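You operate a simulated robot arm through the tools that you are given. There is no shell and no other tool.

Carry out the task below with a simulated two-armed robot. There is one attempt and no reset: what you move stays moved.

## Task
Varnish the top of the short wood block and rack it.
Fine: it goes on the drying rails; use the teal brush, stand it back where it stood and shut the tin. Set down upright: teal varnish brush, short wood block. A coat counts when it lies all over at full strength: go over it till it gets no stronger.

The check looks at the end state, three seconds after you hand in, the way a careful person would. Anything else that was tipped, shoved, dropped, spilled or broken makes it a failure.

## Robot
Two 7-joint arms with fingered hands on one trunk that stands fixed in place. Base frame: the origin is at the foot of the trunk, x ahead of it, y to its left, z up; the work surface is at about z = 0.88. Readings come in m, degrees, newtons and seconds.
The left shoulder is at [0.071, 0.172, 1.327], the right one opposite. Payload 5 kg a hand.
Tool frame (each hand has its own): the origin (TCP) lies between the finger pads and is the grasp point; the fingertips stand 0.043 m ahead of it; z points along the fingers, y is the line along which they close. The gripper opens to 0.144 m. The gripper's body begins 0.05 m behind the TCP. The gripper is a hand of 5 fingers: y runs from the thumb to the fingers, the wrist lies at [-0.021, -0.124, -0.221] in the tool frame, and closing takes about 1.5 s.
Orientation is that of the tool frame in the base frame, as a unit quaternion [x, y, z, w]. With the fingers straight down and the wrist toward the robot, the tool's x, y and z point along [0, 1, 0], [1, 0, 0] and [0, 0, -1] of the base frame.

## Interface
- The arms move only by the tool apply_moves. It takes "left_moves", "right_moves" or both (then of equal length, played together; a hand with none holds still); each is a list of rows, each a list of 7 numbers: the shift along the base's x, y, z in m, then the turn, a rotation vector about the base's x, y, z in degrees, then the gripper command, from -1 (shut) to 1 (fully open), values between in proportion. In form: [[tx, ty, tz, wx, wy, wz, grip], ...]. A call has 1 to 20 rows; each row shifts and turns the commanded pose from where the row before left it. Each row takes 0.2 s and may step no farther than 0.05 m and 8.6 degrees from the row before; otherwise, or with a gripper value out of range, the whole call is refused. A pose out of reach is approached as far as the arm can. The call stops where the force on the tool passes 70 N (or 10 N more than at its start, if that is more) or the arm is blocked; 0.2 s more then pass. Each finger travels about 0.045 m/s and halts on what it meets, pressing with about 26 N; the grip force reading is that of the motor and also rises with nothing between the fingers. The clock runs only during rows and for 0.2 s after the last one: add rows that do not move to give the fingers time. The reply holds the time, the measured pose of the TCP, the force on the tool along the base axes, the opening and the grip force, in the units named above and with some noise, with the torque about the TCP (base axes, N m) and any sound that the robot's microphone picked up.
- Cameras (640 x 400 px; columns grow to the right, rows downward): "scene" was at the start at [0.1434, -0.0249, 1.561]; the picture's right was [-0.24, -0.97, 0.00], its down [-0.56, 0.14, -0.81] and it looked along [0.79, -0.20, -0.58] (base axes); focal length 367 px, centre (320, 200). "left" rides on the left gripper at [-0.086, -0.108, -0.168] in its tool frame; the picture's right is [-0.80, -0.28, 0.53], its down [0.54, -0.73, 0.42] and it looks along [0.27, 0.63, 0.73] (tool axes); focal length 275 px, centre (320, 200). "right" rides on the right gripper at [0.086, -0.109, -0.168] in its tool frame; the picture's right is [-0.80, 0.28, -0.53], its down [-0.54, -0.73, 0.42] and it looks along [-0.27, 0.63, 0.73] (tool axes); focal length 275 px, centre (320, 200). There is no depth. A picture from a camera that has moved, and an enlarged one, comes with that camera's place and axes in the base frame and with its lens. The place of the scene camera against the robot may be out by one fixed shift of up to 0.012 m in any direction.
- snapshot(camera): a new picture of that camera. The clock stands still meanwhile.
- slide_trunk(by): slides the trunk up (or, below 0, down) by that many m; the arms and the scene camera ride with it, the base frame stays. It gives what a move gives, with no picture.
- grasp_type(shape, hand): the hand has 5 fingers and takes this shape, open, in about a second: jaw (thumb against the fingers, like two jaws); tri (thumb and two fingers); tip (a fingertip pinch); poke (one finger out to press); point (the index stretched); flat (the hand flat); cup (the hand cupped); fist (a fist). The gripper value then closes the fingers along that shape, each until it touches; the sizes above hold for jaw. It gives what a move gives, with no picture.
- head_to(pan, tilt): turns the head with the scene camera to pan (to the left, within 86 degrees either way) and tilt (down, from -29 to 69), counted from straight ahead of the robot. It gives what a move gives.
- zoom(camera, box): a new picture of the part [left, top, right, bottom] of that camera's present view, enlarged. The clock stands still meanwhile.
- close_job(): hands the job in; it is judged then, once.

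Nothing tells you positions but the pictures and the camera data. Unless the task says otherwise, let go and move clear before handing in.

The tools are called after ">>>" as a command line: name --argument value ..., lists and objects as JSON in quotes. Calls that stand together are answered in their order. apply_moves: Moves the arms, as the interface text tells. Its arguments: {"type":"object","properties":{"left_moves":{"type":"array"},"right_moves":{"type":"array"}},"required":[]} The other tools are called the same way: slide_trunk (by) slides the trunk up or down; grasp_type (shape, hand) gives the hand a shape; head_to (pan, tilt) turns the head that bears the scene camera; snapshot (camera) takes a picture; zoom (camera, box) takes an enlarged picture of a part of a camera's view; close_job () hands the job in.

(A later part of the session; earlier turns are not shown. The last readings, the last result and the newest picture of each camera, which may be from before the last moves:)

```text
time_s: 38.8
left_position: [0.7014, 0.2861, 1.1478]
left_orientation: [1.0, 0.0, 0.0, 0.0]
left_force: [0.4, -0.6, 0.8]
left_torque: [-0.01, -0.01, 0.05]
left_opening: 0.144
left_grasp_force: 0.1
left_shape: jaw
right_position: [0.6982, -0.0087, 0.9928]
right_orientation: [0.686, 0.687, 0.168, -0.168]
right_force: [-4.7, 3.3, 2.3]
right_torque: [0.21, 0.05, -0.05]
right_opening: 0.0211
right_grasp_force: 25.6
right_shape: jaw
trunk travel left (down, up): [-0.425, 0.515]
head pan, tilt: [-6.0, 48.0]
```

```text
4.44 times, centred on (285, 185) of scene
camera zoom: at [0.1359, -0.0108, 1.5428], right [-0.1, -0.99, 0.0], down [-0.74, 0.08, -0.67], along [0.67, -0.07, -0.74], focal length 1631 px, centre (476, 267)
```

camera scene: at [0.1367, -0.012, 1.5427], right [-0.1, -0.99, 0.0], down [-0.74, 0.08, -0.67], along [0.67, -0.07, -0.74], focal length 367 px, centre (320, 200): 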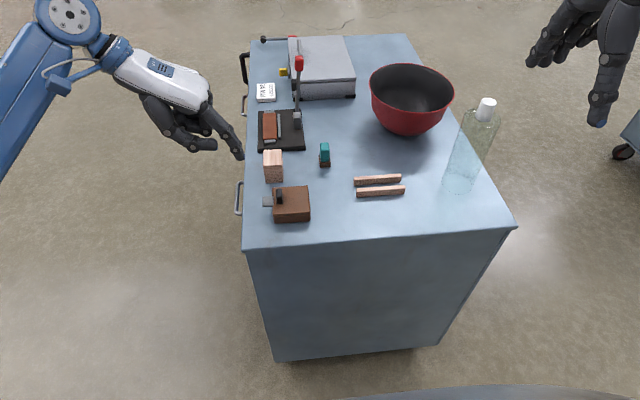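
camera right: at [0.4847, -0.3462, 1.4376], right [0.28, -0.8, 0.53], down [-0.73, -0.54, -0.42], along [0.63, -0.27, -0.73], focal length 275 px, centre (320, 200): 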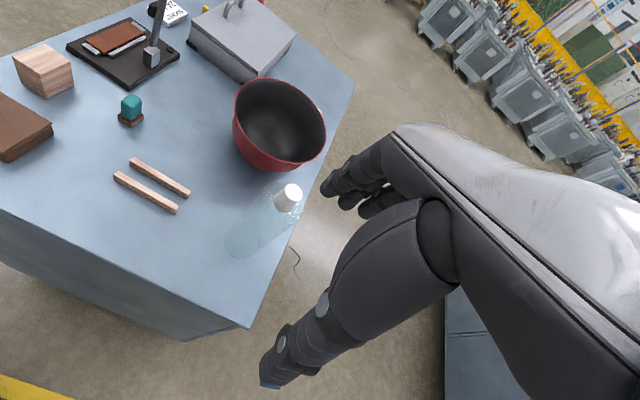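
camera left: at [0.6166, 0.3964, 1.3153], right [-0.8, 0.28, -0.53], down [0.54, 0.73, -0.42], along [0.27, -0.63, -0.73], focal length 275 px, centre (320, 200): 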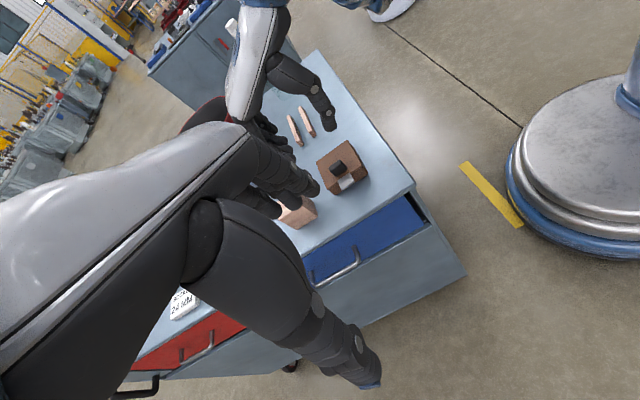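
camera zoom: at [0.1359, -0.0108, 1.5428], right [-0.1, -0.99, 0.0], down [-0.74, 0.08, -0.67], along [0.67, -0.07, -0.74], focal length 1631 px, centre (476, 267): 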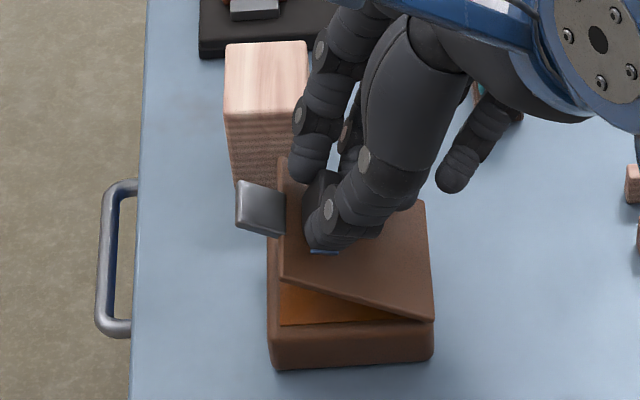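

The view is clear and the lid is about 27° open, with light forces. I'll continue the swing and keep an eye on the brush.

>>> apply_moves --right_moves '[[-0.001, -0.0045, 0.003, 3.75, 0, 0, -1], [0, -0.005, 0.0026, 3.75, 0, 0, -1], [0, -0.0056, 0.0018, 3.75, 0, 0, -1], [0, -0.0057, 0.0012, 3.75, 0, 0, -1], [0, -0.0058, 0.0006, 3.75, 0, 0, -1], [0, -0.0058, 0.0003, 3.75, 0, 0, -1], [0, -0.0058, -0.0002, 3.75, 0, 0, -1], [0, -0.0058, -0.0004, 3.75, 0, 0, -1], [0, 0, 0, 0, 0, 0, -1]]'

>>> zoom --camera "left" --box '[280, 80, 400, 220]'

>>> zoom --camera "scene" --box '[240, 120, 380, 230]'

```text
time_s: 40.8
left_position: [0.7018, 0.286, 1.1469]
left_orientation: [1.0, -0.001, -0.001, 0.0]
left_force: [0.0, 0.2, 0.6]
left_torque: [-0.01, 0.02, 0.03]
left_opening: 0.144
left_grasp_force: 0.0
left_shape: jaw
right_position: [0.6977, -0.0507, 1.0017]
right_orientation: [0.62, 0.62, 0.34, -0.341]
right_force: [2.8, -0.2, 0.1]
right_torque: [-0.11, -0.04, -0.2]
right_opening: 0.0206
right_grasp_force: 26.1
right_shape: jaw
trunk travel left (down, up): [-0.425, 0.515]
head pan, tilt: [-6.0, 48.0]
```

```text
2.86 times, centred on (340, 150) of left
camera zoom: at [0.6168, 0.3951, 1.3155], right [-0.8, 0.28, -0.53], down [0.54, 0.73, -0.42], along [0.27, -0.63, -0.73], focal length 786 px, centre (263, 343)
```

zoom: 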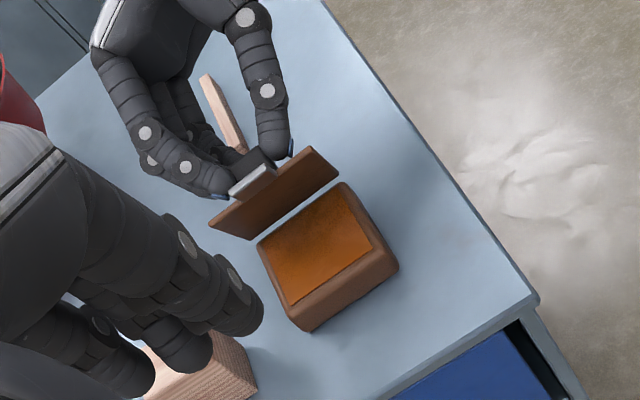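

```text
3.64 times, centred on (310, 175) of scene
camera zoom: at [0.1375, -0.0114, 1.5426], right [-0.1, -0.99, 0.0], down [-0.74, 0.08, -0.67], along [0.66, -0.07, -0.74], focal length 1335 px, centre (356, 291)
```

zoom: 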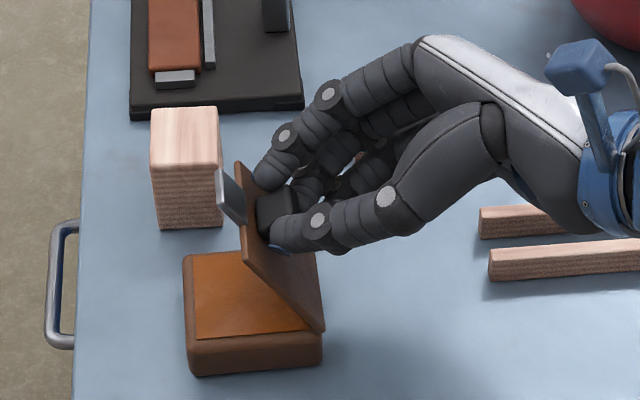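

The lid is about 57° open and light. I want to be sure the right hand isn't near the brush before going on.

>>> snapshot --camera "right"

>>> zoom --camera "scene" --box '[300, 125, 360, 175]'

```text
taken
camera right: at [0.5898, -0.1455, 1.1638], right [0.28, -0.88, -0.38], down [-0.73, 0.07, -0.68], along [0.63, 0.47, -0.62], focal length 275 px, centre (320, 200)
```

right: 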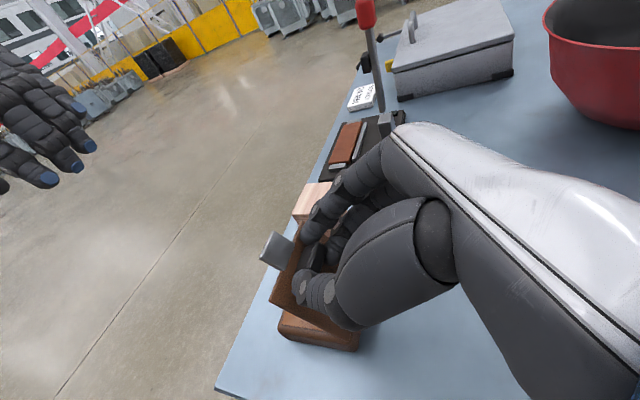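

```text
8.00 times, centred on (330, 150) of scene
camera zoom: at [0.1375, -0.0114, 1.5426], right [-0.1, -0.99, 0.0], down [-0.74, 0.08, -0.67], along [0.66, -0.07, -0.74], focal length 2936 px, centre (240, 600)
```

zoom: 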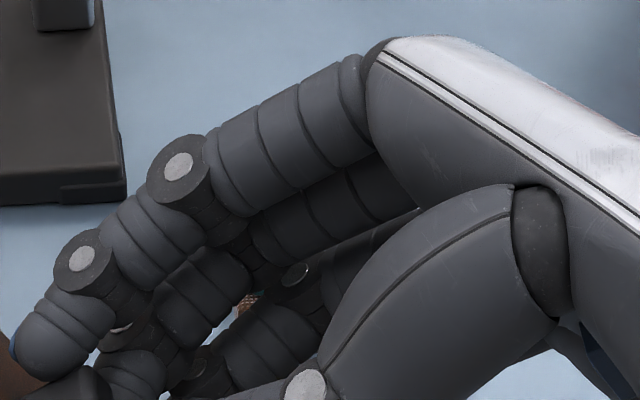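

The hand's far side is about 6 cm short of the brush, and no contact force shows. I'll raise the lid to about 72°.

>>> apply_moves --right_moves '[[0, -0.0057, -0.0009, 3.75, 0, 0, -1], [0, -0.0056, -0.0013, 3.75, 0, 0, -1], [0, -0.0056, -0.0016, 3.75, 0, 0, -1], [0, -0.0054, -0.002, 3.75, 0, 0, -1], [0, 0, 0, 0, 0, 0, -1]]'

>>> zoom --camera "scene" --box '[240, 120, 420, 230]'

>>> zoom --camera "left" --box '[240, 40, 400, 220]'

```text
time_s: 42.0
left_position: [0.7031, 0.2863, 1.1473]
left_orientation: [1.0, 0.0, 0.0, 0.0]
left_force: [-0.2, 0.7, -0.6]
left_torque: [0.04, -0.02, -0.01]
left_opening: 0.1437
left_grasp_force: 0.0
left_shape: jaw
right_position: [0.6997, -0.0751, 0.995]
right_orientation: [0.569, 0.57, 0.419, -0.418]
right_force: [1.9, 1.4, 0.7]
right_torque: [-0.08, 0.02, -0.21]
right_opening: 0.0206
right_grasp_force: 26.2
right_shape: jaw
trunk travel left (down, up): [-0.425, 0.515]
head pan, tilt: [-6.0, 48.0]
```

```text
3.56 times, centred on (330, 175) of scene
camera zoom: at [0.1371, -0.0112, 1.5427], right [-0.1, -0.99, 0.0], down [-0.74, 0.08, -0.67], along [0.66, -0.07, -0.74], focal length 1305 px, centre (284, 289)
```

zoom: 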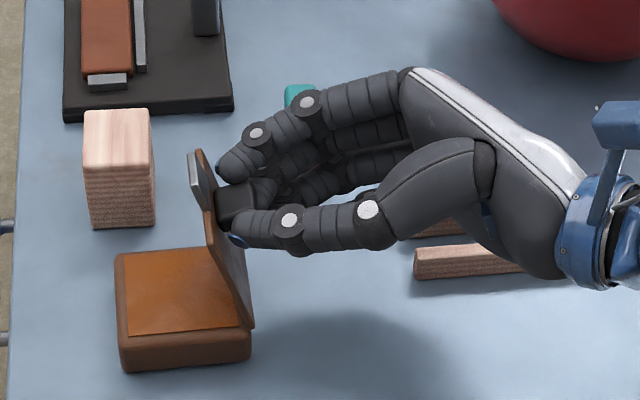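

```text
2.22 times, centred on (320, 130) of left
camera zoom: at [0.6165, 0.3953, 1.3156], right [-0.8, 0.28, -0.53], down [0.54, 0.73, -0.42], along [0.27, -0.63, -0.73], focal length 612 px, centre (320, 356)
```

zoom: 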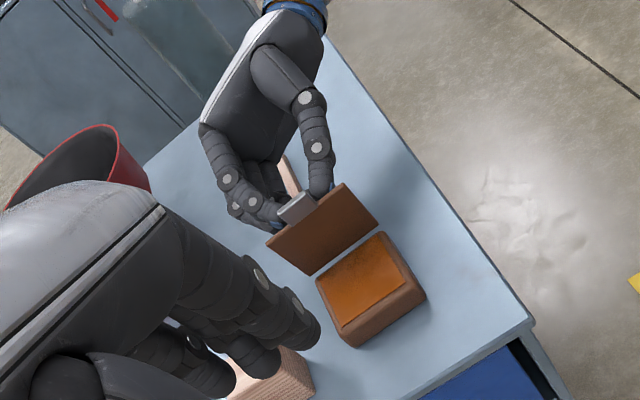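

The lid is at about 72° and clear. I'll take it to 80° and then nudge it past vertical, letting the knob pivot in the pinch so the hand stays above the rails.

>>> apply_moves --right_moves '[[0, -0.0053, -0.0022, 3.75, 0, 0, -1], [0, -0.0052, -0.0026, 3.75, 0, 0, -1], [0, 0, 0, 0, 0, 0, -1]]'

>>> zoom --camera "scene" --box '[240, 120, 420, 230]'

>>> snapshot --camera "right"

```text
time_s: 42.8
left_position: [0.7015, 0.2858, 1.147]
left_orientation: [1.0, -0.001, -0.001, 0.0]
left_force: [0.2, 0.2, 0.3]
left_torque: [0.0, -0.01, 0.01]
left_opening: 0.1441
left_grasp_force: 0.1
left_shape: jaw
right_position: [0.6984, -0.0842, 0.9899]
right_orientation: [0.542, 0.542, 0.454, -0.455]
right_force: [2.1, 0.6, -0.4]
right_torque: [0.05, 0.07, -0.16]
right_opening: 0.0203
right_grasp_force: 25.6
right_shape: jaw
trunk travel left (down, up): [-0.425, 0.515]
head pan, tilt: [-6.0, 48.0]
```

```text
3.56 times, centred on (330, 175) of scene
camera zoom: at [0.1368, -0.0114, 1.5427], right [-0.1, -0.99, 0.0], down [-0.74, 0.08, -0.67], along [0.67, -0.07, -0.74], focal length 1305 px, centre (284, 289)
```

zoom: 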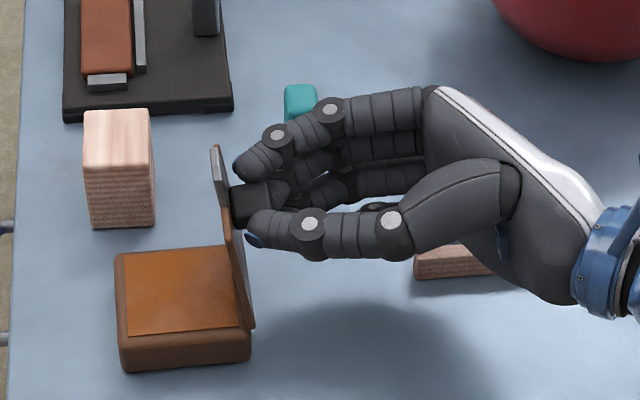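

```text
taken
camera right: at [0.5897, -0.2337, 1.1045], right [0.28, -0.66, -0.69], down [-0.73, 0.32, -0.61], along [0.63, 0.67, -0.39], focal length 275 px, centre (320, 200)
```

right: 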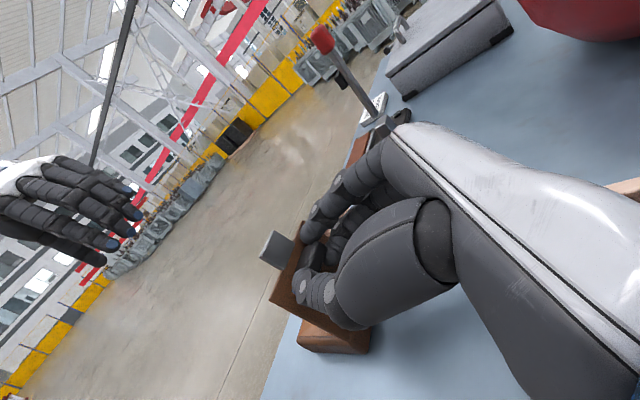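

The lid is at about 80° with near-zero force. I'll push it past vertical in small steps.

>>> apply_moves --right_moves '[[0, -0.004, -0.0012, 1, 0, 0, -1], [0, -0.004, -0.0013, 1, 0, 0, -1], [0, -0.004, -0.0014, 1, 0, 0, -1], [0, 0, 0, 0, 0, 0, -1]]'

>>> zoom --camera "scene" --box '[240, 120, 420, 230]'

```text
time_s: 43.8
left_position: [0.7029, 0.2861, 1.1476]
left_orientation: [1.0, 0.0, -0.001, 0.001]
left_force: [0.6, 0.2, -0.2]
left_torque: [0.01, 0.01, 0.01]
left_opening: 0.1439
left_grasp_force: 0.2
left_shape: jaw
right_position: [0.6978, -0.0959, 0.9853]
right_orientation: [0.53, 0.53, 0.469, -0.468]
right_force: [-0.2, 2.7, 0.8]
right_torque: [0.18, 0.07, -0.1]
right_opening: 0.0203
right_grasp_force: 26.4
right_shape: jaw
trunk travel left (down, up): [-0.425, 0.515]
head pan, tilt: [-6.0, 48.0]
```

```text
3.56 times, centred on (330, 175) of scene
camera zoom: at [0.1364, -0.0111, 1.5427], right [-0.1, -0.99, 0.0], down [-0.74, 0.08, -0.67], along [0.67, -0.07, -0.74], focal length 1305 px, centre (284, 289)
```

zoom: 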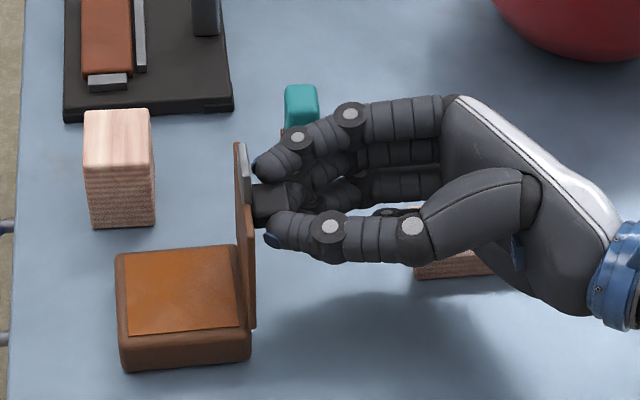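

The lid is about vertical with only about 3 N. I'll keep nudging.

>>> apply_moves --right_moves '[[0, -0.004, -0.0016, 1, 0, 0, -1], [0, -0.004, -0.0017, 1, 0, 0, -1], [0, -0.004, -0.0018, 1, 0, 0, -1], [0, 0, 0, 0, 0, 0, -1]]'

>>> zoom --camera "scene" --box '[240, 120, 420, 230]'

```text
time_s: 44.8
left_position: [0.7031, 0.2857, 1.1481]
left_orientation: [1.0, 0.0, 0.001, 0.0]
left_force: [0.0, -0.1, 0.6]
left_torque: [-0.02, -0.03, -0.02]
left_opening: 0.1439
left_grasp_force: 0.1
left_shape: jaw
right_position: [0.6993, -0.1075, 0.9821]
right_orientation: [0.518, 0.517, 0.482, -0.482]
right_force: [1.1, 4.2, 0.7]
right_torque: [0.21, 0.12, -0.12]
right_opening: 0.0201
right_grasp_force: 25.9
right_shape: jaw
trunk travel left (down, up): [-0.425, 0.515]
head pan, tilt: [-6.0, 48.0]
```

```text
3.56 times, centred on (330, 175) of scene
camera zoom: at [0.1368, -0.0109, 1.5427], right [-0.1, -0.99, 0.0], down [-0.74, 0.08, -0.67], along [0.67, -0.07, -0.74], focal length 1305 px, centre (284, 289)
```

zoom: 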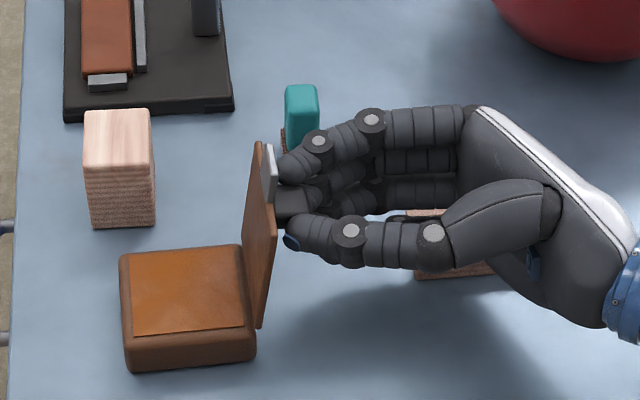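

The lid now leans past vertical, though the tin crept about 3 mm to the right, so I'll stop here. I'll loosen the grip slightly and see whether the lid stays.

>>> apply_moves --right_moves '[[0, 0.003, 0.001, 0, 0, 0, -1], [0, 0, 0, 0, 0, 0, -0.65], [0, 0, 0, 0, 0, 0, -0.5], [0, 0, 0, 0, 0, 0, -0.45], [0, 0, 0, 0, 0, 0, -0.45]]'

>>> zoom --camera "scene" --box '[240, 120, 420, 230]'

>>> zoom --camera "left" --box '[280, 80, 400, 220]'

```text
time_s: 46.0
left_position: [0.7025, 0.286, 1.1482]
left_orientation: [1.0, 0.0, 0.0, 0.001]
left_force: [0.6, -0.1, 0.4]
left_torque: [0.01, 0.02, 0.0]
left_opening: 0.1442
left_grasp_force: 0.1
left_shape: jaw
right_position: [0.6982, -0.1063, 0.9819]
right_orientation: [0.518, 0.517, 0.482, -0.482]
right_force: [-1.4, 2.0, -2.7]
right_torque: [-0.04, 0.09, 0.08]
right_opening: 0.0385
right_grasp_force: 0.1
right_shape: jaw
trunk travel left (down, up): [-0.425, 0.515]
head pan, tilt: [-6.0, 48.0]
```

```text
3.56 times, centred on (330, 175) of scene
camera zoom: at [0.1366, -0.0115, 1.5427], right [-0.1, -0.99, 0.0], down [-0.74, 0.08, -0.67], along [0.67, -0.07, -0.74], focal length 1305 px, centre (284, 289)
```

zoom: 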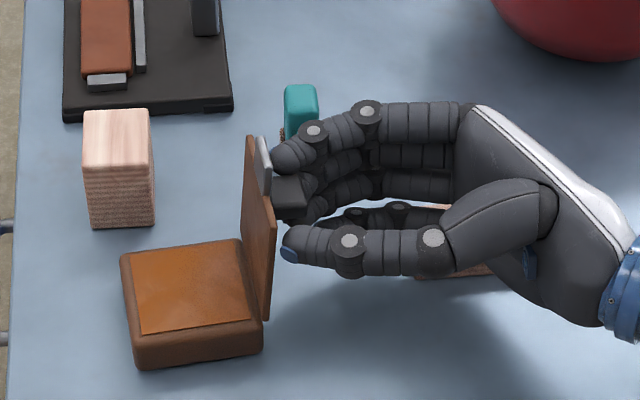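

```text
2.86 times, centred on (340, 150) of left
camera zoom: at [0.6161, 0.3949, 1.3159], right [-0.8, 0.28, -0.53], down [0.54, 0.73, -0.42], along [0.27, -0.63, -0.73], focal length 786 px, centre (263, 343)
```

zoom: 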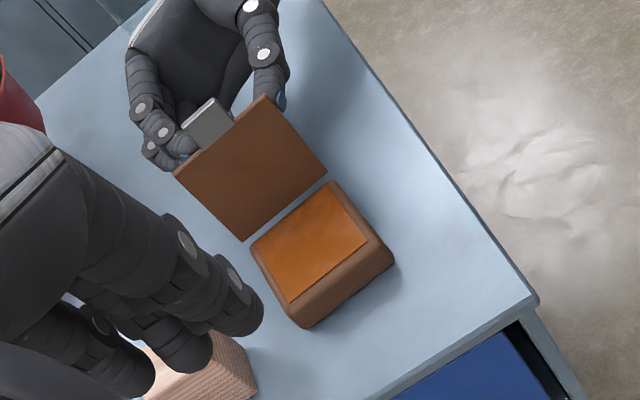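

The lid leans on my fingers past vertical. The tin turned a few degrees as I let go, and I'll straighten it later. I'll ease the hand back a little to see where the lid rests.

>>> apply_moves --right_moves '[[0, -0.008, 0.0, 0, 0, 0, -0.45], [0, -0.008, 0.0, 0, 0, 0, -0.45], [0, 0, 0, 0, 0, 0, -0.45]]'

>>> zoom --camera "scene" --box '[240, 120, 420, 230]'

>>> zoom --camera "left" --box '[280, 80, 400, 220]'

```text
time_s: 46.8
left_position: [0.7012, 0.2867, 1.1481]
left_orientation: [1.0, 0.0, 0.0, 0.0]
left_force: [0.2, -0.4, -0.1]
left_torque: [0.0, 0.0, 0.02]
left_opening: 0.1442
left_grasp_force: 0.1
left_shape: jaw
right_position: [0.6991, -0.1205, 0.9822]
right_orientation: [0.518, 0.517, 0.482, -0.481]
right_force: [-1.0, 1.3, -3.1]
right_torque: [-0.11, 0.18, 0.02]
right_opening: 0.0389
right_grasp_force: 0.0
right_shape: jaw
trunk travel left (down, up): [-0.425, 0.515]
head pan, tilt: [-6.0, 48.0]
```

```text
3.56 times, centred on (330, 175) of scene
camera zoom: at [0.1371, -0.011, 1.5427], right [-0.1, -0.99, 0.0], down [-0.74, 0.08, -0.67], along [0.67, -0.07, -0.74], focal length 1305 px, centre (284, 289)
```

zoom: 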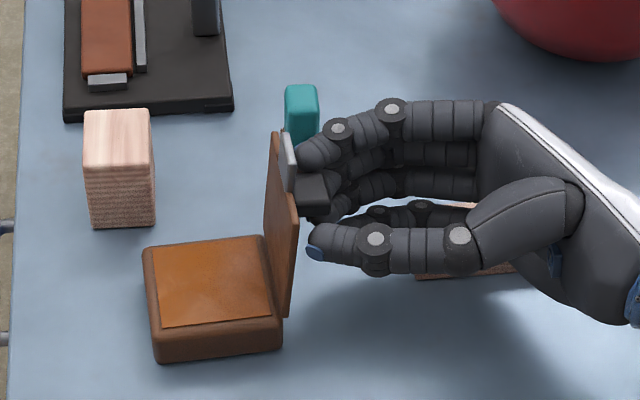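

```text
2.86 times, centred on (340, 150) of left
camera zoom: at [0.6164, 0.3954, 1.3157], right [-0.8, 0.28, -0.53], down [0.54, 0.73, -0.42], along [0.27, -0.63, -0.73], focal length 786 px, centre (263, 343)
```

zoom: 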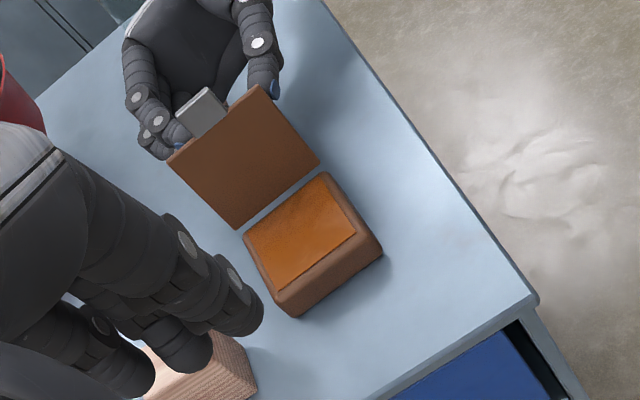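

The knob is resting on my lower fingers, so pulling back dragged the light tin about 2 cm to the right. I'll stop pulling, lower the hand a touch to take the load off, then open wider before retreating. I can drag the tin back by its knob once the lid is closed again.

>>> apply_moves --right_moves '[[0, 0.003, -0.003, 0, 0, 0, -0.45], [0, 0, -0.003, 0, 0, 0, -0.45], [0, 0, 0, 0, 0, 0, -0.45]]'

>>> zoom --camera "scene" --box '[280, 130, 360, 190]'

>>> zoom --camera "left" --box '[315, 90, 375, 150]'

```text
time_s: 47.5
left_position: [0.7013, 0.2855, 1.1474]
left_orientation: [1.0, 0.0, 0.0, -0.002]
left_force: [-0.5, 0.3, -0.8]
left_torque: [0.01, -0.02, -0.02]
left_opening: 0.1438
left_grasp_force: 0.1
left_shape: jaw
right_position: [0.699, -0.1188, 0.9758]
right_orientation: [0.517, 0.517, 0.482, -0.483]
right_force: [3.5, 0.0, 2.3]
right_torque: [0.04, -0.04, -0.08]
right_opening: 0.0402
right_grasp_force: 0.1
right_shape: jaw
trunk travel left (down, up): [-0.425, 0.515]
head pan, tilt: [-6.0, 48.0]
```

```text
6.67 times, centred on (320, 160) of scene
camera zoom: at [0.1366, -0.0117, 1.5427], right [-0.1, -0.99, 0.0], down [-0.74, 0.08, -0.67], along [0.67, -0.07, -0.74], focal length 2447 px, centre (320, 467)
```

zoom: 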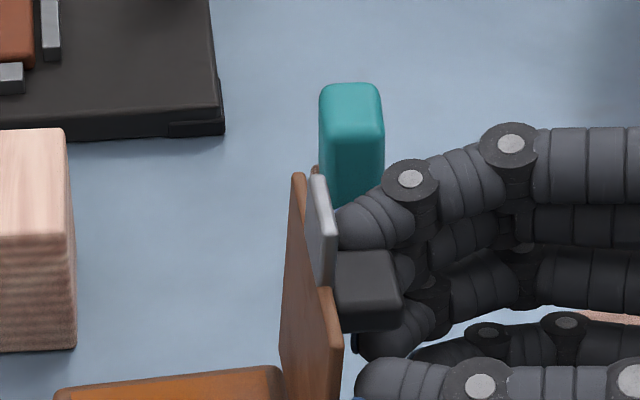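

```text
6.67 times, centred on (345, 120) of left
camera zoom: at [0.6161, 0.3948, 1.316], right [-0.8, 0.28, -0.53], down [0.54, 0.73, -0.42], along [0.27, -0.63, -0.73], focal length 1835 px, centre (153, 733)
```

zoom: 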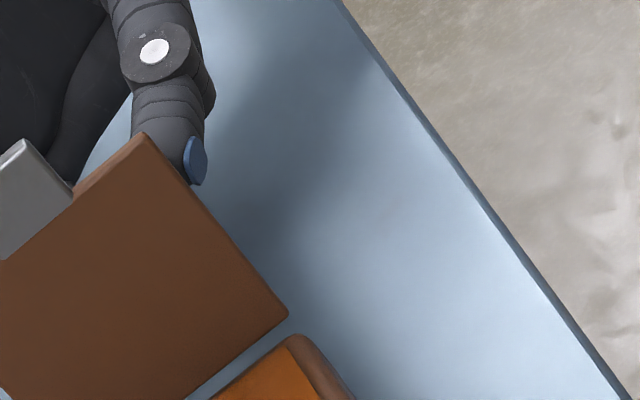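

Now the index rests on top of the knob. I'll come up 3 mm and open the fingers wide to clear it.

>>> apply_moves --right_moves '[[0, 0, 0.003, 0, 0, 0, -0.45], [0, 0, 0, 0, 0, 0, -0.3], [0, 0, 0, 0, 0, 0, 0], [0, 0, 0, 0, 0, 0, 0.2], [0, 0, 0, 0, 0, 0, 0.2], [0, 0, 0, 0, 0, 0, 0.2]]'

>>> zoom --camera "scene" --box '[240, 120, 420, 230]'

>>> zoom --camera "left" --box '[280, 80, 400, 220]'

```text
time_s: 49.0
left_position: [0.702, 0.2859, 1.1483]
left_orientation: [1.0, 0.0, 0.0, 0.0]
left_force: [0.3, -0.4, 0.7]
left_torque: [0.03, 0.01, 0.02]
left_opening: 0.1436
left_grasp_force: 0.1
left_shape: jaw
right_position: [0.6992, -0.1201, 0.9793]
right_orientation: [0.518, 0.517, 0.482, -0.482]
right_force: [-0.3, -0.4, -0.2]
right_torque: [0.02, -0.02, -0.01]
right_opening: 0.0859
right_grasp_force: 0.1
right_shape: jaw
trunk travel left (down, up): [-0.425, 0.515]
head pan, tilt: [-6.0, 48.0]
```

```text
3.56 times, centred on (330, 175) of scene
camera zoom: at [0.1366, -0.0116, 1.5427], right [-0.1, -0.99, 0.0], down [-0.74, 0.08, -0.67], along [0.67, -0.07, -0.74], focal length 1305 px, centre (284, 289)
```

zoom: 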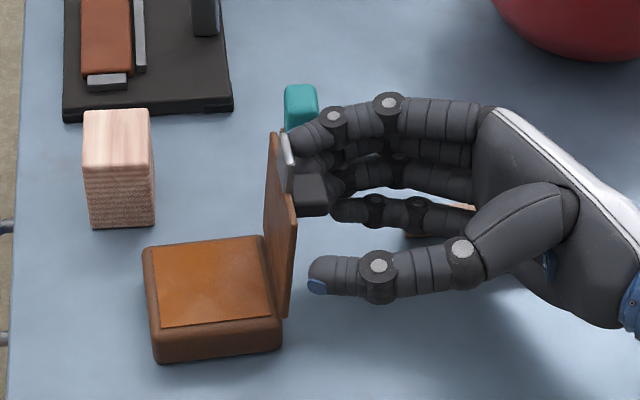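

```text
2.86 times, centred on (340, 150) of left
camera zoom: at [0.6161, 0.3949, 1.316], right [-0.8, 0.28, -0.53], down [0.54, 0.73, -0.42], along [0.27, -0.63, -0.73], focal length 786 px, centre (263, 343)
```

zoom: 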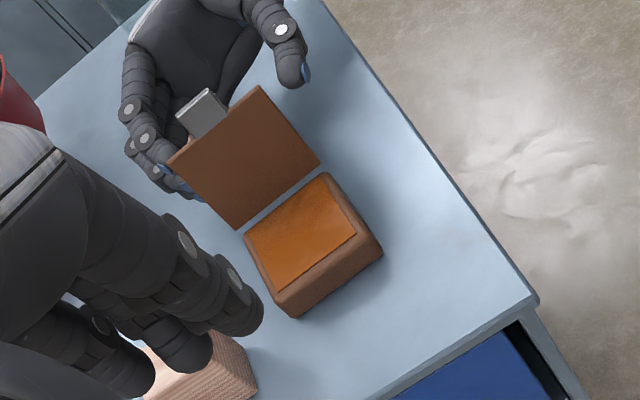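

All contact forces are gone and the lid stays open by itself. I'll withdraw the right hand to the right and up.

>>> apply_moves --right_moves '[[0, -0.015, 0.0, 0, 0, 0, 0.2], [-0.005, -0.025, 0.0, 0, 0, 0, 0.2], [-0.01, -0.03, 0.01, 0, 0, 0, 0.2], [-0.02, -0.01, 0.03, 0, 0, 0, 0.2], [-0.02, 0, 0.04, -5, 0, 0, 0.2], [-0.02, 0, 0.04, -8, 0, 0, 0.2], [-0.02, 0, 0.04, -8, 0, 0, 0.2]]'

>>> snapshot --camera "scene"

>>> zoom --camera "scene" --box '[240, 120, 380, 230]'

```text
time_s: 50.5
left_position: [0.7006, 0.2864, 1.1479]
left_orientation: [1.0, 0.0, 0.0, 0.0]
left_force: [0.5, 0.7, 0.3]
left_torque: [-0.03, -0.03, 0.0]
left_opening: 0.1442
left_grasp_force: 0.1
left_shape: jaw
right_position: [0.5994, -0.1979, 1.1382]
right_orientation: [0.597, 0.596, 0.379, -0.38]
right_force: [-1.0, 0.4, 0.0]
right_torque: [-0.01, 0.0, 0.02]
right_opening: 0.0859
right_grasp_force: 0.0
right_shape: jaw
trunk travel left (down, up): [-0.425, 0.515]
head pan, tilt: [-6.0, 48.0]
```

```text
taken
camera scene: at [0.1353, -0.0111, 1.5427], right [-0.1, -0.99, 0.0], down [-0.74, 0.08, -0.67], along [0.67, -0.07, -0.74], focal length 367 px, centre (320, 200)
```

scene: 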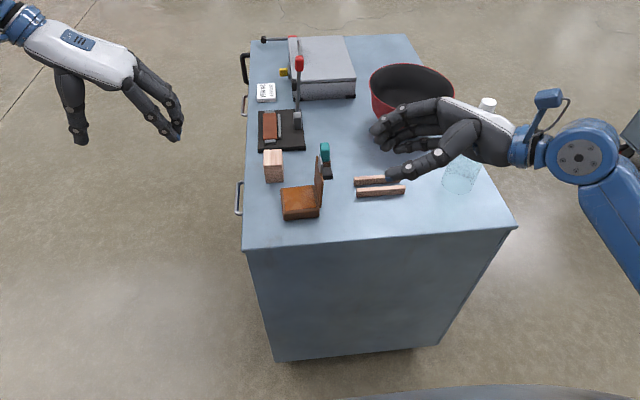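

```text
3.64 times, centred on (310, 175) of scene
camera zoom: at [0.1353, -0.0111, 1.5427], right [-0.1, -0.99, 0.0], down [-0.74, 0.08, -0.67], along [0.67, -0.07, -0.74], focal length 1335 px, centre (356, 291)
```

zoom: 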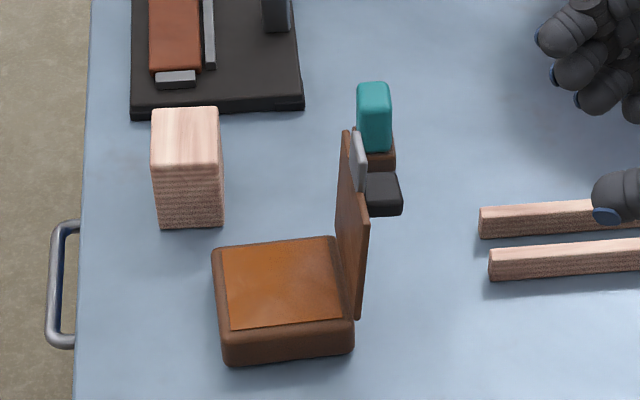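

The lid stands open unaided past vertical and both hands are free. The tin sits about 22 mm right of its start, and I'll bring it back when closing. Next the left hand goes above the brush while the right backs off.

>>> apply_moves --left_moves '[[0.0148, -0.038, -0.002, 0, 0, 0, 0.1], [0.0148, -0.038, -0.005, 0, 0, 0, 0.1], [0.0148, -0.038, -0.005, 0, 0, 0, 0.1], [0.0148, -0.038, -0.005, 0, 0, 0, 0.1], [0.0148, -0.038, -0.005, 0, 0, 0, 0.1], [0.0148, -0.038, -0.01, 0, 0, 0, 0.1], [0.0148, -0.038, -0.01, 0, 0, 0, 0.1], [0.0148, -0.038, -0.01, 0, 0, 0, 0.1], [0.0148, -0.038, -0.015, 0, 0, 0, 0.1], [0.0148, -0.038, -0.015, 0, 0, 0, 0.1]]' --right_moves '[[-0.005, -0.012, 0.006, -8, 0, 0, 0.5], [-0.005, -0.012, 0.006, -8, 0, 0, 0.5], [-0.005, -0.012, 0.006, -8, 0, 0, 0.5], [-0.005, -0.012, 0.006, -8, 0, 0, 0.5], [-0.005, -0.012, 0.006, -8, 0, 0, 0.5], [-0.005, -0.012, 0.006, -8, 0, 0, 0.5], [-0.005, -0.012, 0.006, -8, 0, 0, 0.5], [-0.005, -0.012, 0.006, -8, 0, 0, 0.5], [-0.005, -0.012, 0.006, 0, 0, 0, 0.5], [-0.005, -0.012, 0.006, 0, 0, 0, 0.5]]'

>>> snapshot --camera "left"

>>> snapshot --camera "scene"

>>> snapshot --camera "right"

```text
time_s: 52.8
left_position: [0.8495, -0.0956, 1.0642]
left_orientation: [1.0, 0.001, 0.0, -0.001]
left_force: [0.4, 0.4, 0.0]
left_torque: [-0.01, 0.06, 0.03]
left_opening: 0.0794
left_grasp_force: 0.0
left_shape: jaw
right_position: [0.5548, -0.3207, 1.2004]
right_orientation: [0.706, 0.708, 0.007, -0.007]
right_force: [0.4, -0.7, 0.2]
right_torque: [0.02, 0.0, -0.03]
right_opening: 0.1079
right_grasp_force: 0.0
right_shape: jaw
trunk travel left (down, up): [-0.425, 0.515]
head pan, tilt: [-6.0, 48.0]
```

```text
taken
camera left: at [0.7641, 0.0118, 1.2334], right [-0.8, 0.28, -0.53], down [0.54, 0.73, -0.42], along [0.27, -0.62, -0.73], focal length 275 px, centre (320, 200)
```

left: 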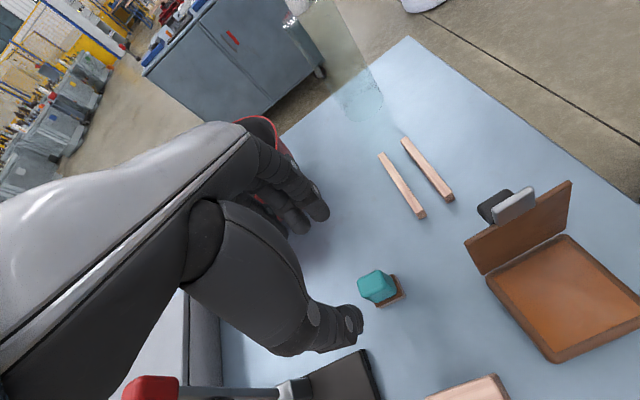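

```text
taken
camera scene: at [0.1364, -0.0149, 1.5427], right [-0.1, -0.99, 0.0], down [-0.74, 0.08, -0.67], along [0.67, -0.07, -0.74], focal length 367 px, centre (320, 200)
```

scene: 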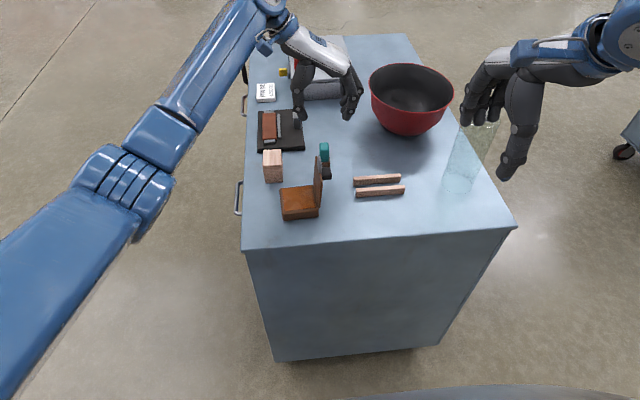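

```text
taken
camera right: at [0.4461, -0.2365, 1.3685], right [0.29, -0.81, 0.52], down [-0.73, -0.54, -0.43], along [0.63, -0.25, -0.74], focal length 275 px, centre (320, 200)
```

right: 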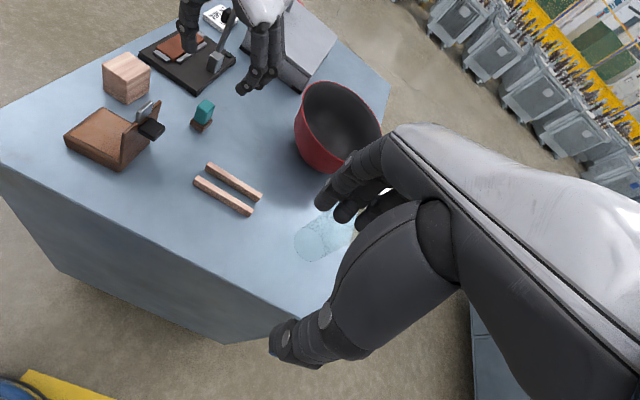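

The left hand is above the brush. The lever on the black plate is close on its far side, so I'll check that gap before going down.

>>> zoom --camera "scene" --box '[260, 20, 380, 160]'

>>> zoom --camera "right" --box '[90, 0, 330, 160]'

>>> zoom --camera "left" --box '[280, 180, 440, 360]'

```text
2.86 times, centred on (320, 90) of scene
camera zoom: at [0.1364, -0.0149, 1.5427], right [-0.1, -0.99, 0.0], down [-0.74, 0.08, -0.67], along [0.67, -0.07, -0.74], focal length 1049 px, centre (320, 514)
```

zoom: 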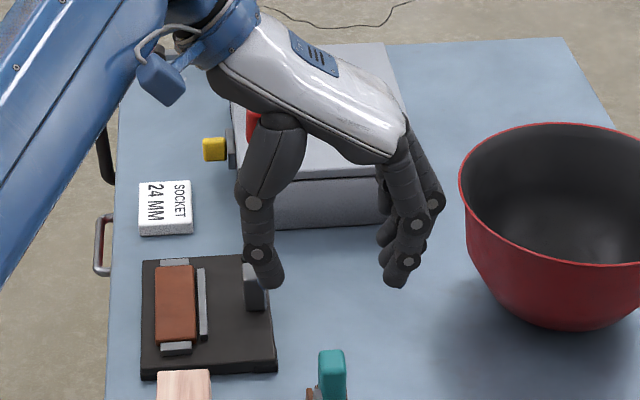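

```text
2.50 times, centred on (210, 80) of right
camera zoom: at [0.4461, -0.2365, 1.3685], right [0.29, -0.81, 0.52], down [-0.73, -0.54, -0.43], along [0.63, -0.25, -0.74], focal length 688 px, centre (595, 500)
```

zoom: 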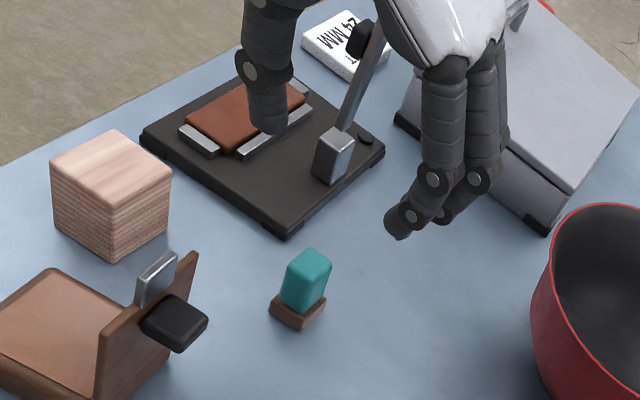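

```text
2.22 times, centred on (360, 270) of left
camera zoom: at [0.7641, 0.0118, 1.2334], right [-0.8, 0.28, -0.53], down [0.54, 0.73, -0.42], along [0.27, -0.62, -0.73], focal length 612 px, centre (231, 44)
```

zoom: 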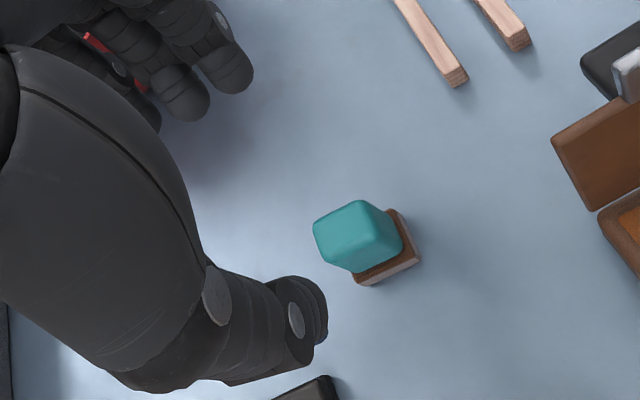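

The lever stands about 5 cm beyond the hand's edge, which is enough. The brush handle centre is near (0.853, −0.098). I'll lower the left hand around the handle.

>>> apply_moves --left_moves '[[0, -0.002, -0.02, 0, 0, 0, 0.0], [0, -0.002, -0.025, 0, 0, 0, 0.0], [0, 0, -0.025, 0, 0, 0, 0.0], [0, 0, -0.02, 0, 0, 0, 0.0], [0, 0, 0, 0, 0, 0, 0.0]]'

>>> zoom --camera "left" --box '[260, 170, 420, 350]'

>>> zoom --camera "scene" --box '[270, 80, 380, 190]'

>>> zoom --camera "right" --box '[130, 0, 290, 150]'

```text
time_s: 54.0
left_position: [0.8498, -0.0982, 0.9745]
left_orientation: [1.0, 0.0, 0.0, -0.002]
left_force: [0.2, 0.2, 0.1]
left_torque: [-0.01, 0.01, 0.01]
left_opening: 0.0725
left_grasp_force: 0.0
left_shape: jaw
right_position: [0.5546, -0.3177, 1.2]
right_orientation: [0.707, 0.707, 0.006, -0.007]
right_force: [0.4, -0.6, -0.1]
right_torque: [-0.01, 0.01, 0.0]
right_opening: 0.1078
right_grasp_force: 0.2
right_shape: jaw
trunk travel left (down, up): [-0.425, 0.515]
head pan, tilt: [-6.0, 48.0]
```

```text
2.22 times, centred on (340, 260) of left
camera zoom: at [0.7636, 0.0102, 1.1432], right [-0.8, 0.28, -0.53], down [0.54, 0.73, -0.42], along [0.27, -0.63, -0.73], focal length 612 px, centre (276, 67)
```

zoom: 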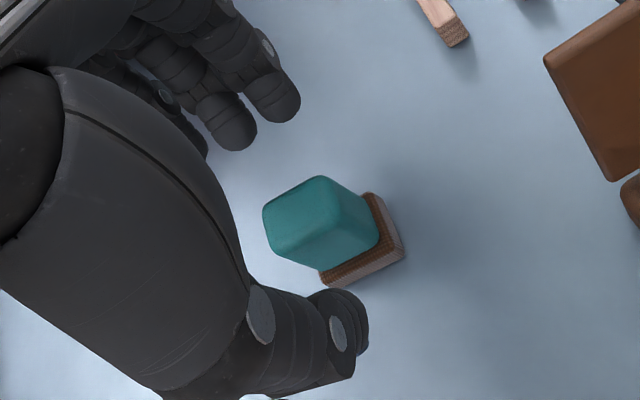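

```text
3.64 times, centred on (325, 135) of scene
camera zoom: at [0.1364, -0.0119, 1.5428], right [-0.1, -0.99, 0.0], down [-0.74, 0.08, -0.67], along [0.67, -0.07, -0.74], focal length 1335 px, centre (302, 436)
```

zoom: 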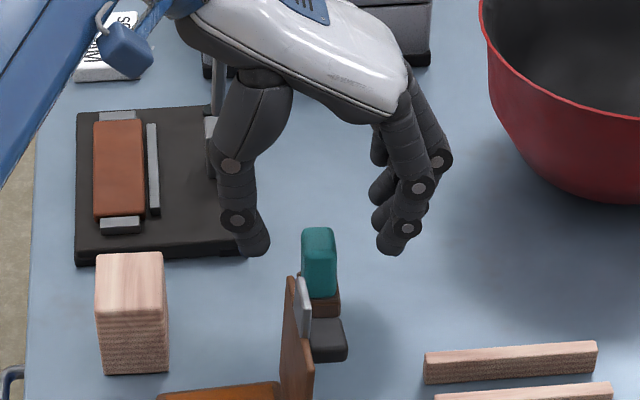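

```text
2.67 times, centred on (210, 75) of right
camera zoom: at [0.4459, -0.2341, 1.3692], right [0.28, -0.81, 0.52], down [-0.73, -0.54, -0.43], along [0.63, -0.25, -0.74], focal length 734 px, centre (613, 533)
```

zoom: 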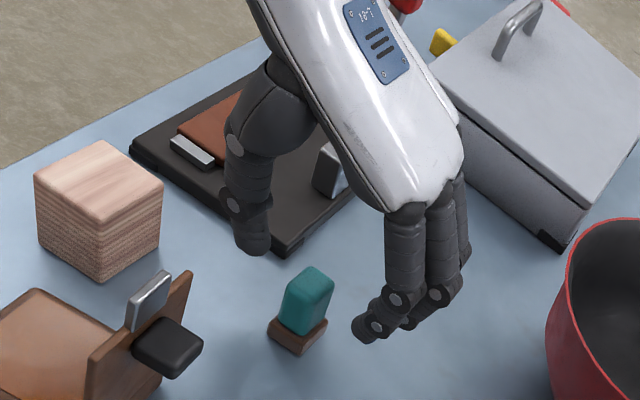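

The handle is centred between thumb and fingers. I'll lower the last 28 mm and close.

>>> apply_moves --left_moves '[[0.001, 0, -0.015, 0, 0, 0, 0.0], [0, 0, -0.0125, 0, 0, 0, 0.0], [0, 0, 0, 0, 0, 0, 0.0], [0, 0, 0, 0, 0, 0, -0.3], [0, 0, 0, 0, 0, 0, -0.6], [0, 0, 0, 0, 0, 0, -0.8], [0, 0, 0, 0, 0, 0, -1], [0, 0, 0, 0, 0, 0, -1]]'

>>> zoom --camera "left" --box '[260, 170, 420, 350]'

>>> zoom --camera "scene" --box '[270, 80, 380, 190]'

>>> zoom --camera "right" --box '[130, 0, 290, 150]'

```text
time_s: 55.8
left_position: [0.8481, -0.0989, 0.9492]
left_orientation: [1.0, 0.0, 0.0, -0.001]
left_force: [-0.9, 0.0, -0.1]
left_torque: [-0.03, -0.04, 0.0]
left_opening: 0.0194
left_grasp_force: 26.0
left_shape: jaw
right_position: [0.5536, -0.3181, 1.2]
right_orientation: [0.708, 0.707, 0.005, -0.006]
right_force: [0.8, -0.6, -0.4]
right_torque: [0.0, -0.02, 0.03]
right_opening: 0.1077
right_grasp_force: 0.0
right_shape: jaw
trunk travel left (down, up): [-0.425, 0.515]
head pan, tilt: [-6.0, 48.0]
```

```text
2.22 times, centred on (340, 260) of left
camera zoom: at [0.7644, 0.0109, 1.1164], right [-0.8, 0.28, -0.53], down [0.54, 0.73, -0.42], along [0.27, -0.63, -0.73], focal length 612 px, centre (276, 67)
```

zoom: 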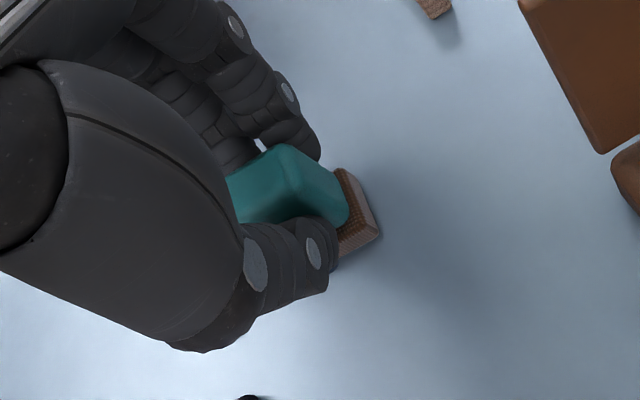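

```text
3.64 times, centred on (325, 135) of scene
camera zoom: at [0.1366, -0.0118, 1.5427], right [-0.1, -0.99, 0.0], down [-0.74, 0.08, -0.67], along [0.67, -0.07, -0.74], focal length 1335 px, centre (302, 436)
```

zoom: 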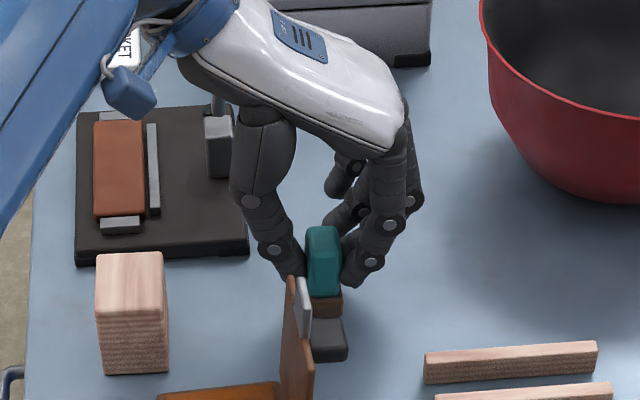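

```text
2.67 times, centred on (210, 75) of right
camera zoom: at [0.4461, -0.2341, 1.3691], right [0.28, -0.81, 0.52], down [-0.73, -0.54, -0.43], along [0.63, -0.25, -0.74], focal length 734 px, centre (613, 533)
```

zoom: 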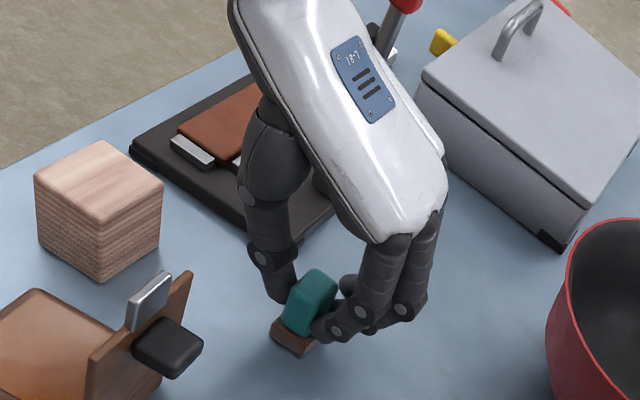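

The brush is gripped by its handle (19 mm, 26 N). I'll lift it straight up and check the hold.

>>> apply_moves --left_moves '[[0, 0, 0.01, 0, 0, 0, -1], [0, 0, 0.02, 0, 0, 0, -1], [0, 0, 0.03, 0, 0, 0, -1], [0, 0, 0.03, 0, 0, 0, -1], [0, 0, 0.015, 0, 0, 0, -1]]'

>>> zoom --camera "left" --box '[260, 170, 420, 350]'

>>> zoom --camera "scene" --box '[270, 80, 380, 190]'

>>> zoom --camera "right" --box '[130, 0, 290, 150]'

```text
time_s: 57.0
left_position: [0.8506, -0.0976, 1.0532]
left_orientation: [1.0, -0.001, 0.001, -0.001]
left_force: [-0.9, -0.3, -1.3]
left_torque: [-0.03, -0.01, 0.0]
left_opening: 0.0196
left_grasp_force: 26.5
left_shape: jaw
right_position: [0.5551, -0.3195, 1.2007]
right_orientation: [0.707, 0.707, 0.008, -0.006]
right_force: [-0.7, -0.8, -0.1]
right_torque: [0.02, -0.02, -0.05]
right_opening: 0.1076
right_grasp_force: 0.1
right_shape: jaw
trunk travel left (down, up): [-0.425, 0.515]
head pan, tilt: [-6.0, 48.0]
```

```text
2.22 times, centred on (340, 260) of left
camera zoom: at [0.7644, 0.0112, 1.2206], right [-0.8, 0.28, -0.53], down [0.54, 0.73, -0.42], along [0.27, -0.63, -0.73], focal length 612 px, centre (276, 67)
```

zoom: 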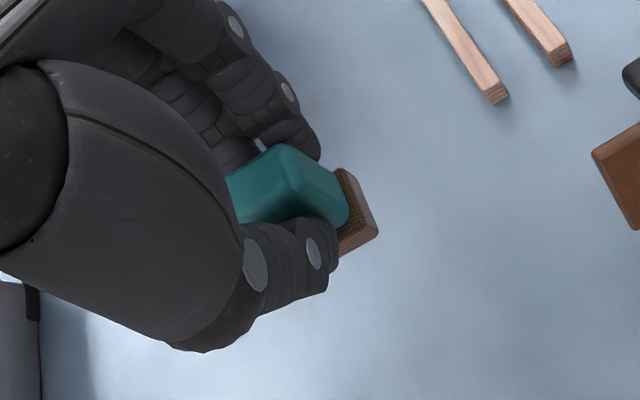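

```text
3.64 times, centred on (325, 135) of scene
camera zoom: at [0.1365, -0.012, 1.5427], right [-0.1, -0.99, 0.0], down [-0.74, 0.08, -0.67], along [0.67, -0.07, -0.74], focal length 1335 px, centre (302, 436)
```

zoom: 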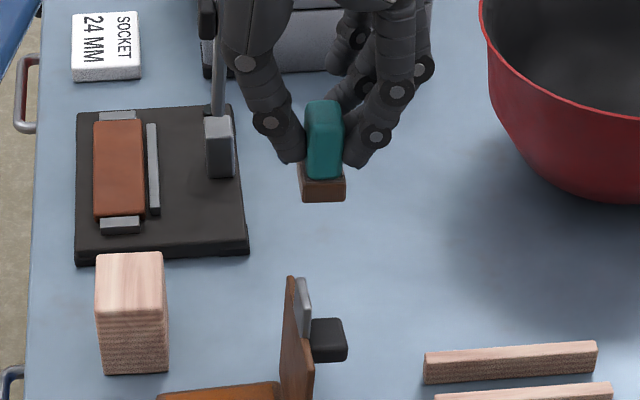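

```text
2.67 times, centred on (210, 75) of right
camera zoom: at [0.4461, -0.2343, 1.3691], right [0.28, -0.81, 0.52], down [-0.73, -0.54, -0.43], along [0.63, -0.25, -0.74], focal length 734 px, centre (613, 533)
```

zoom: 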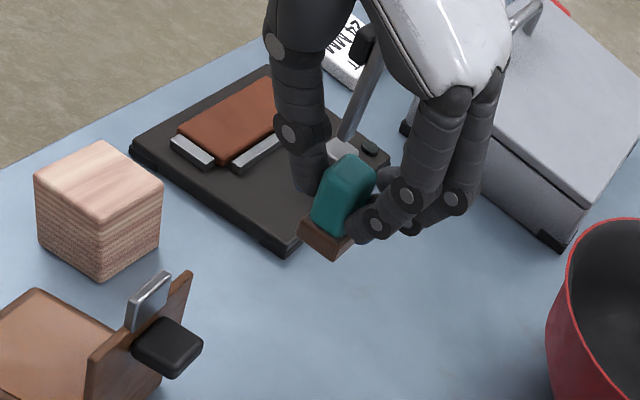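

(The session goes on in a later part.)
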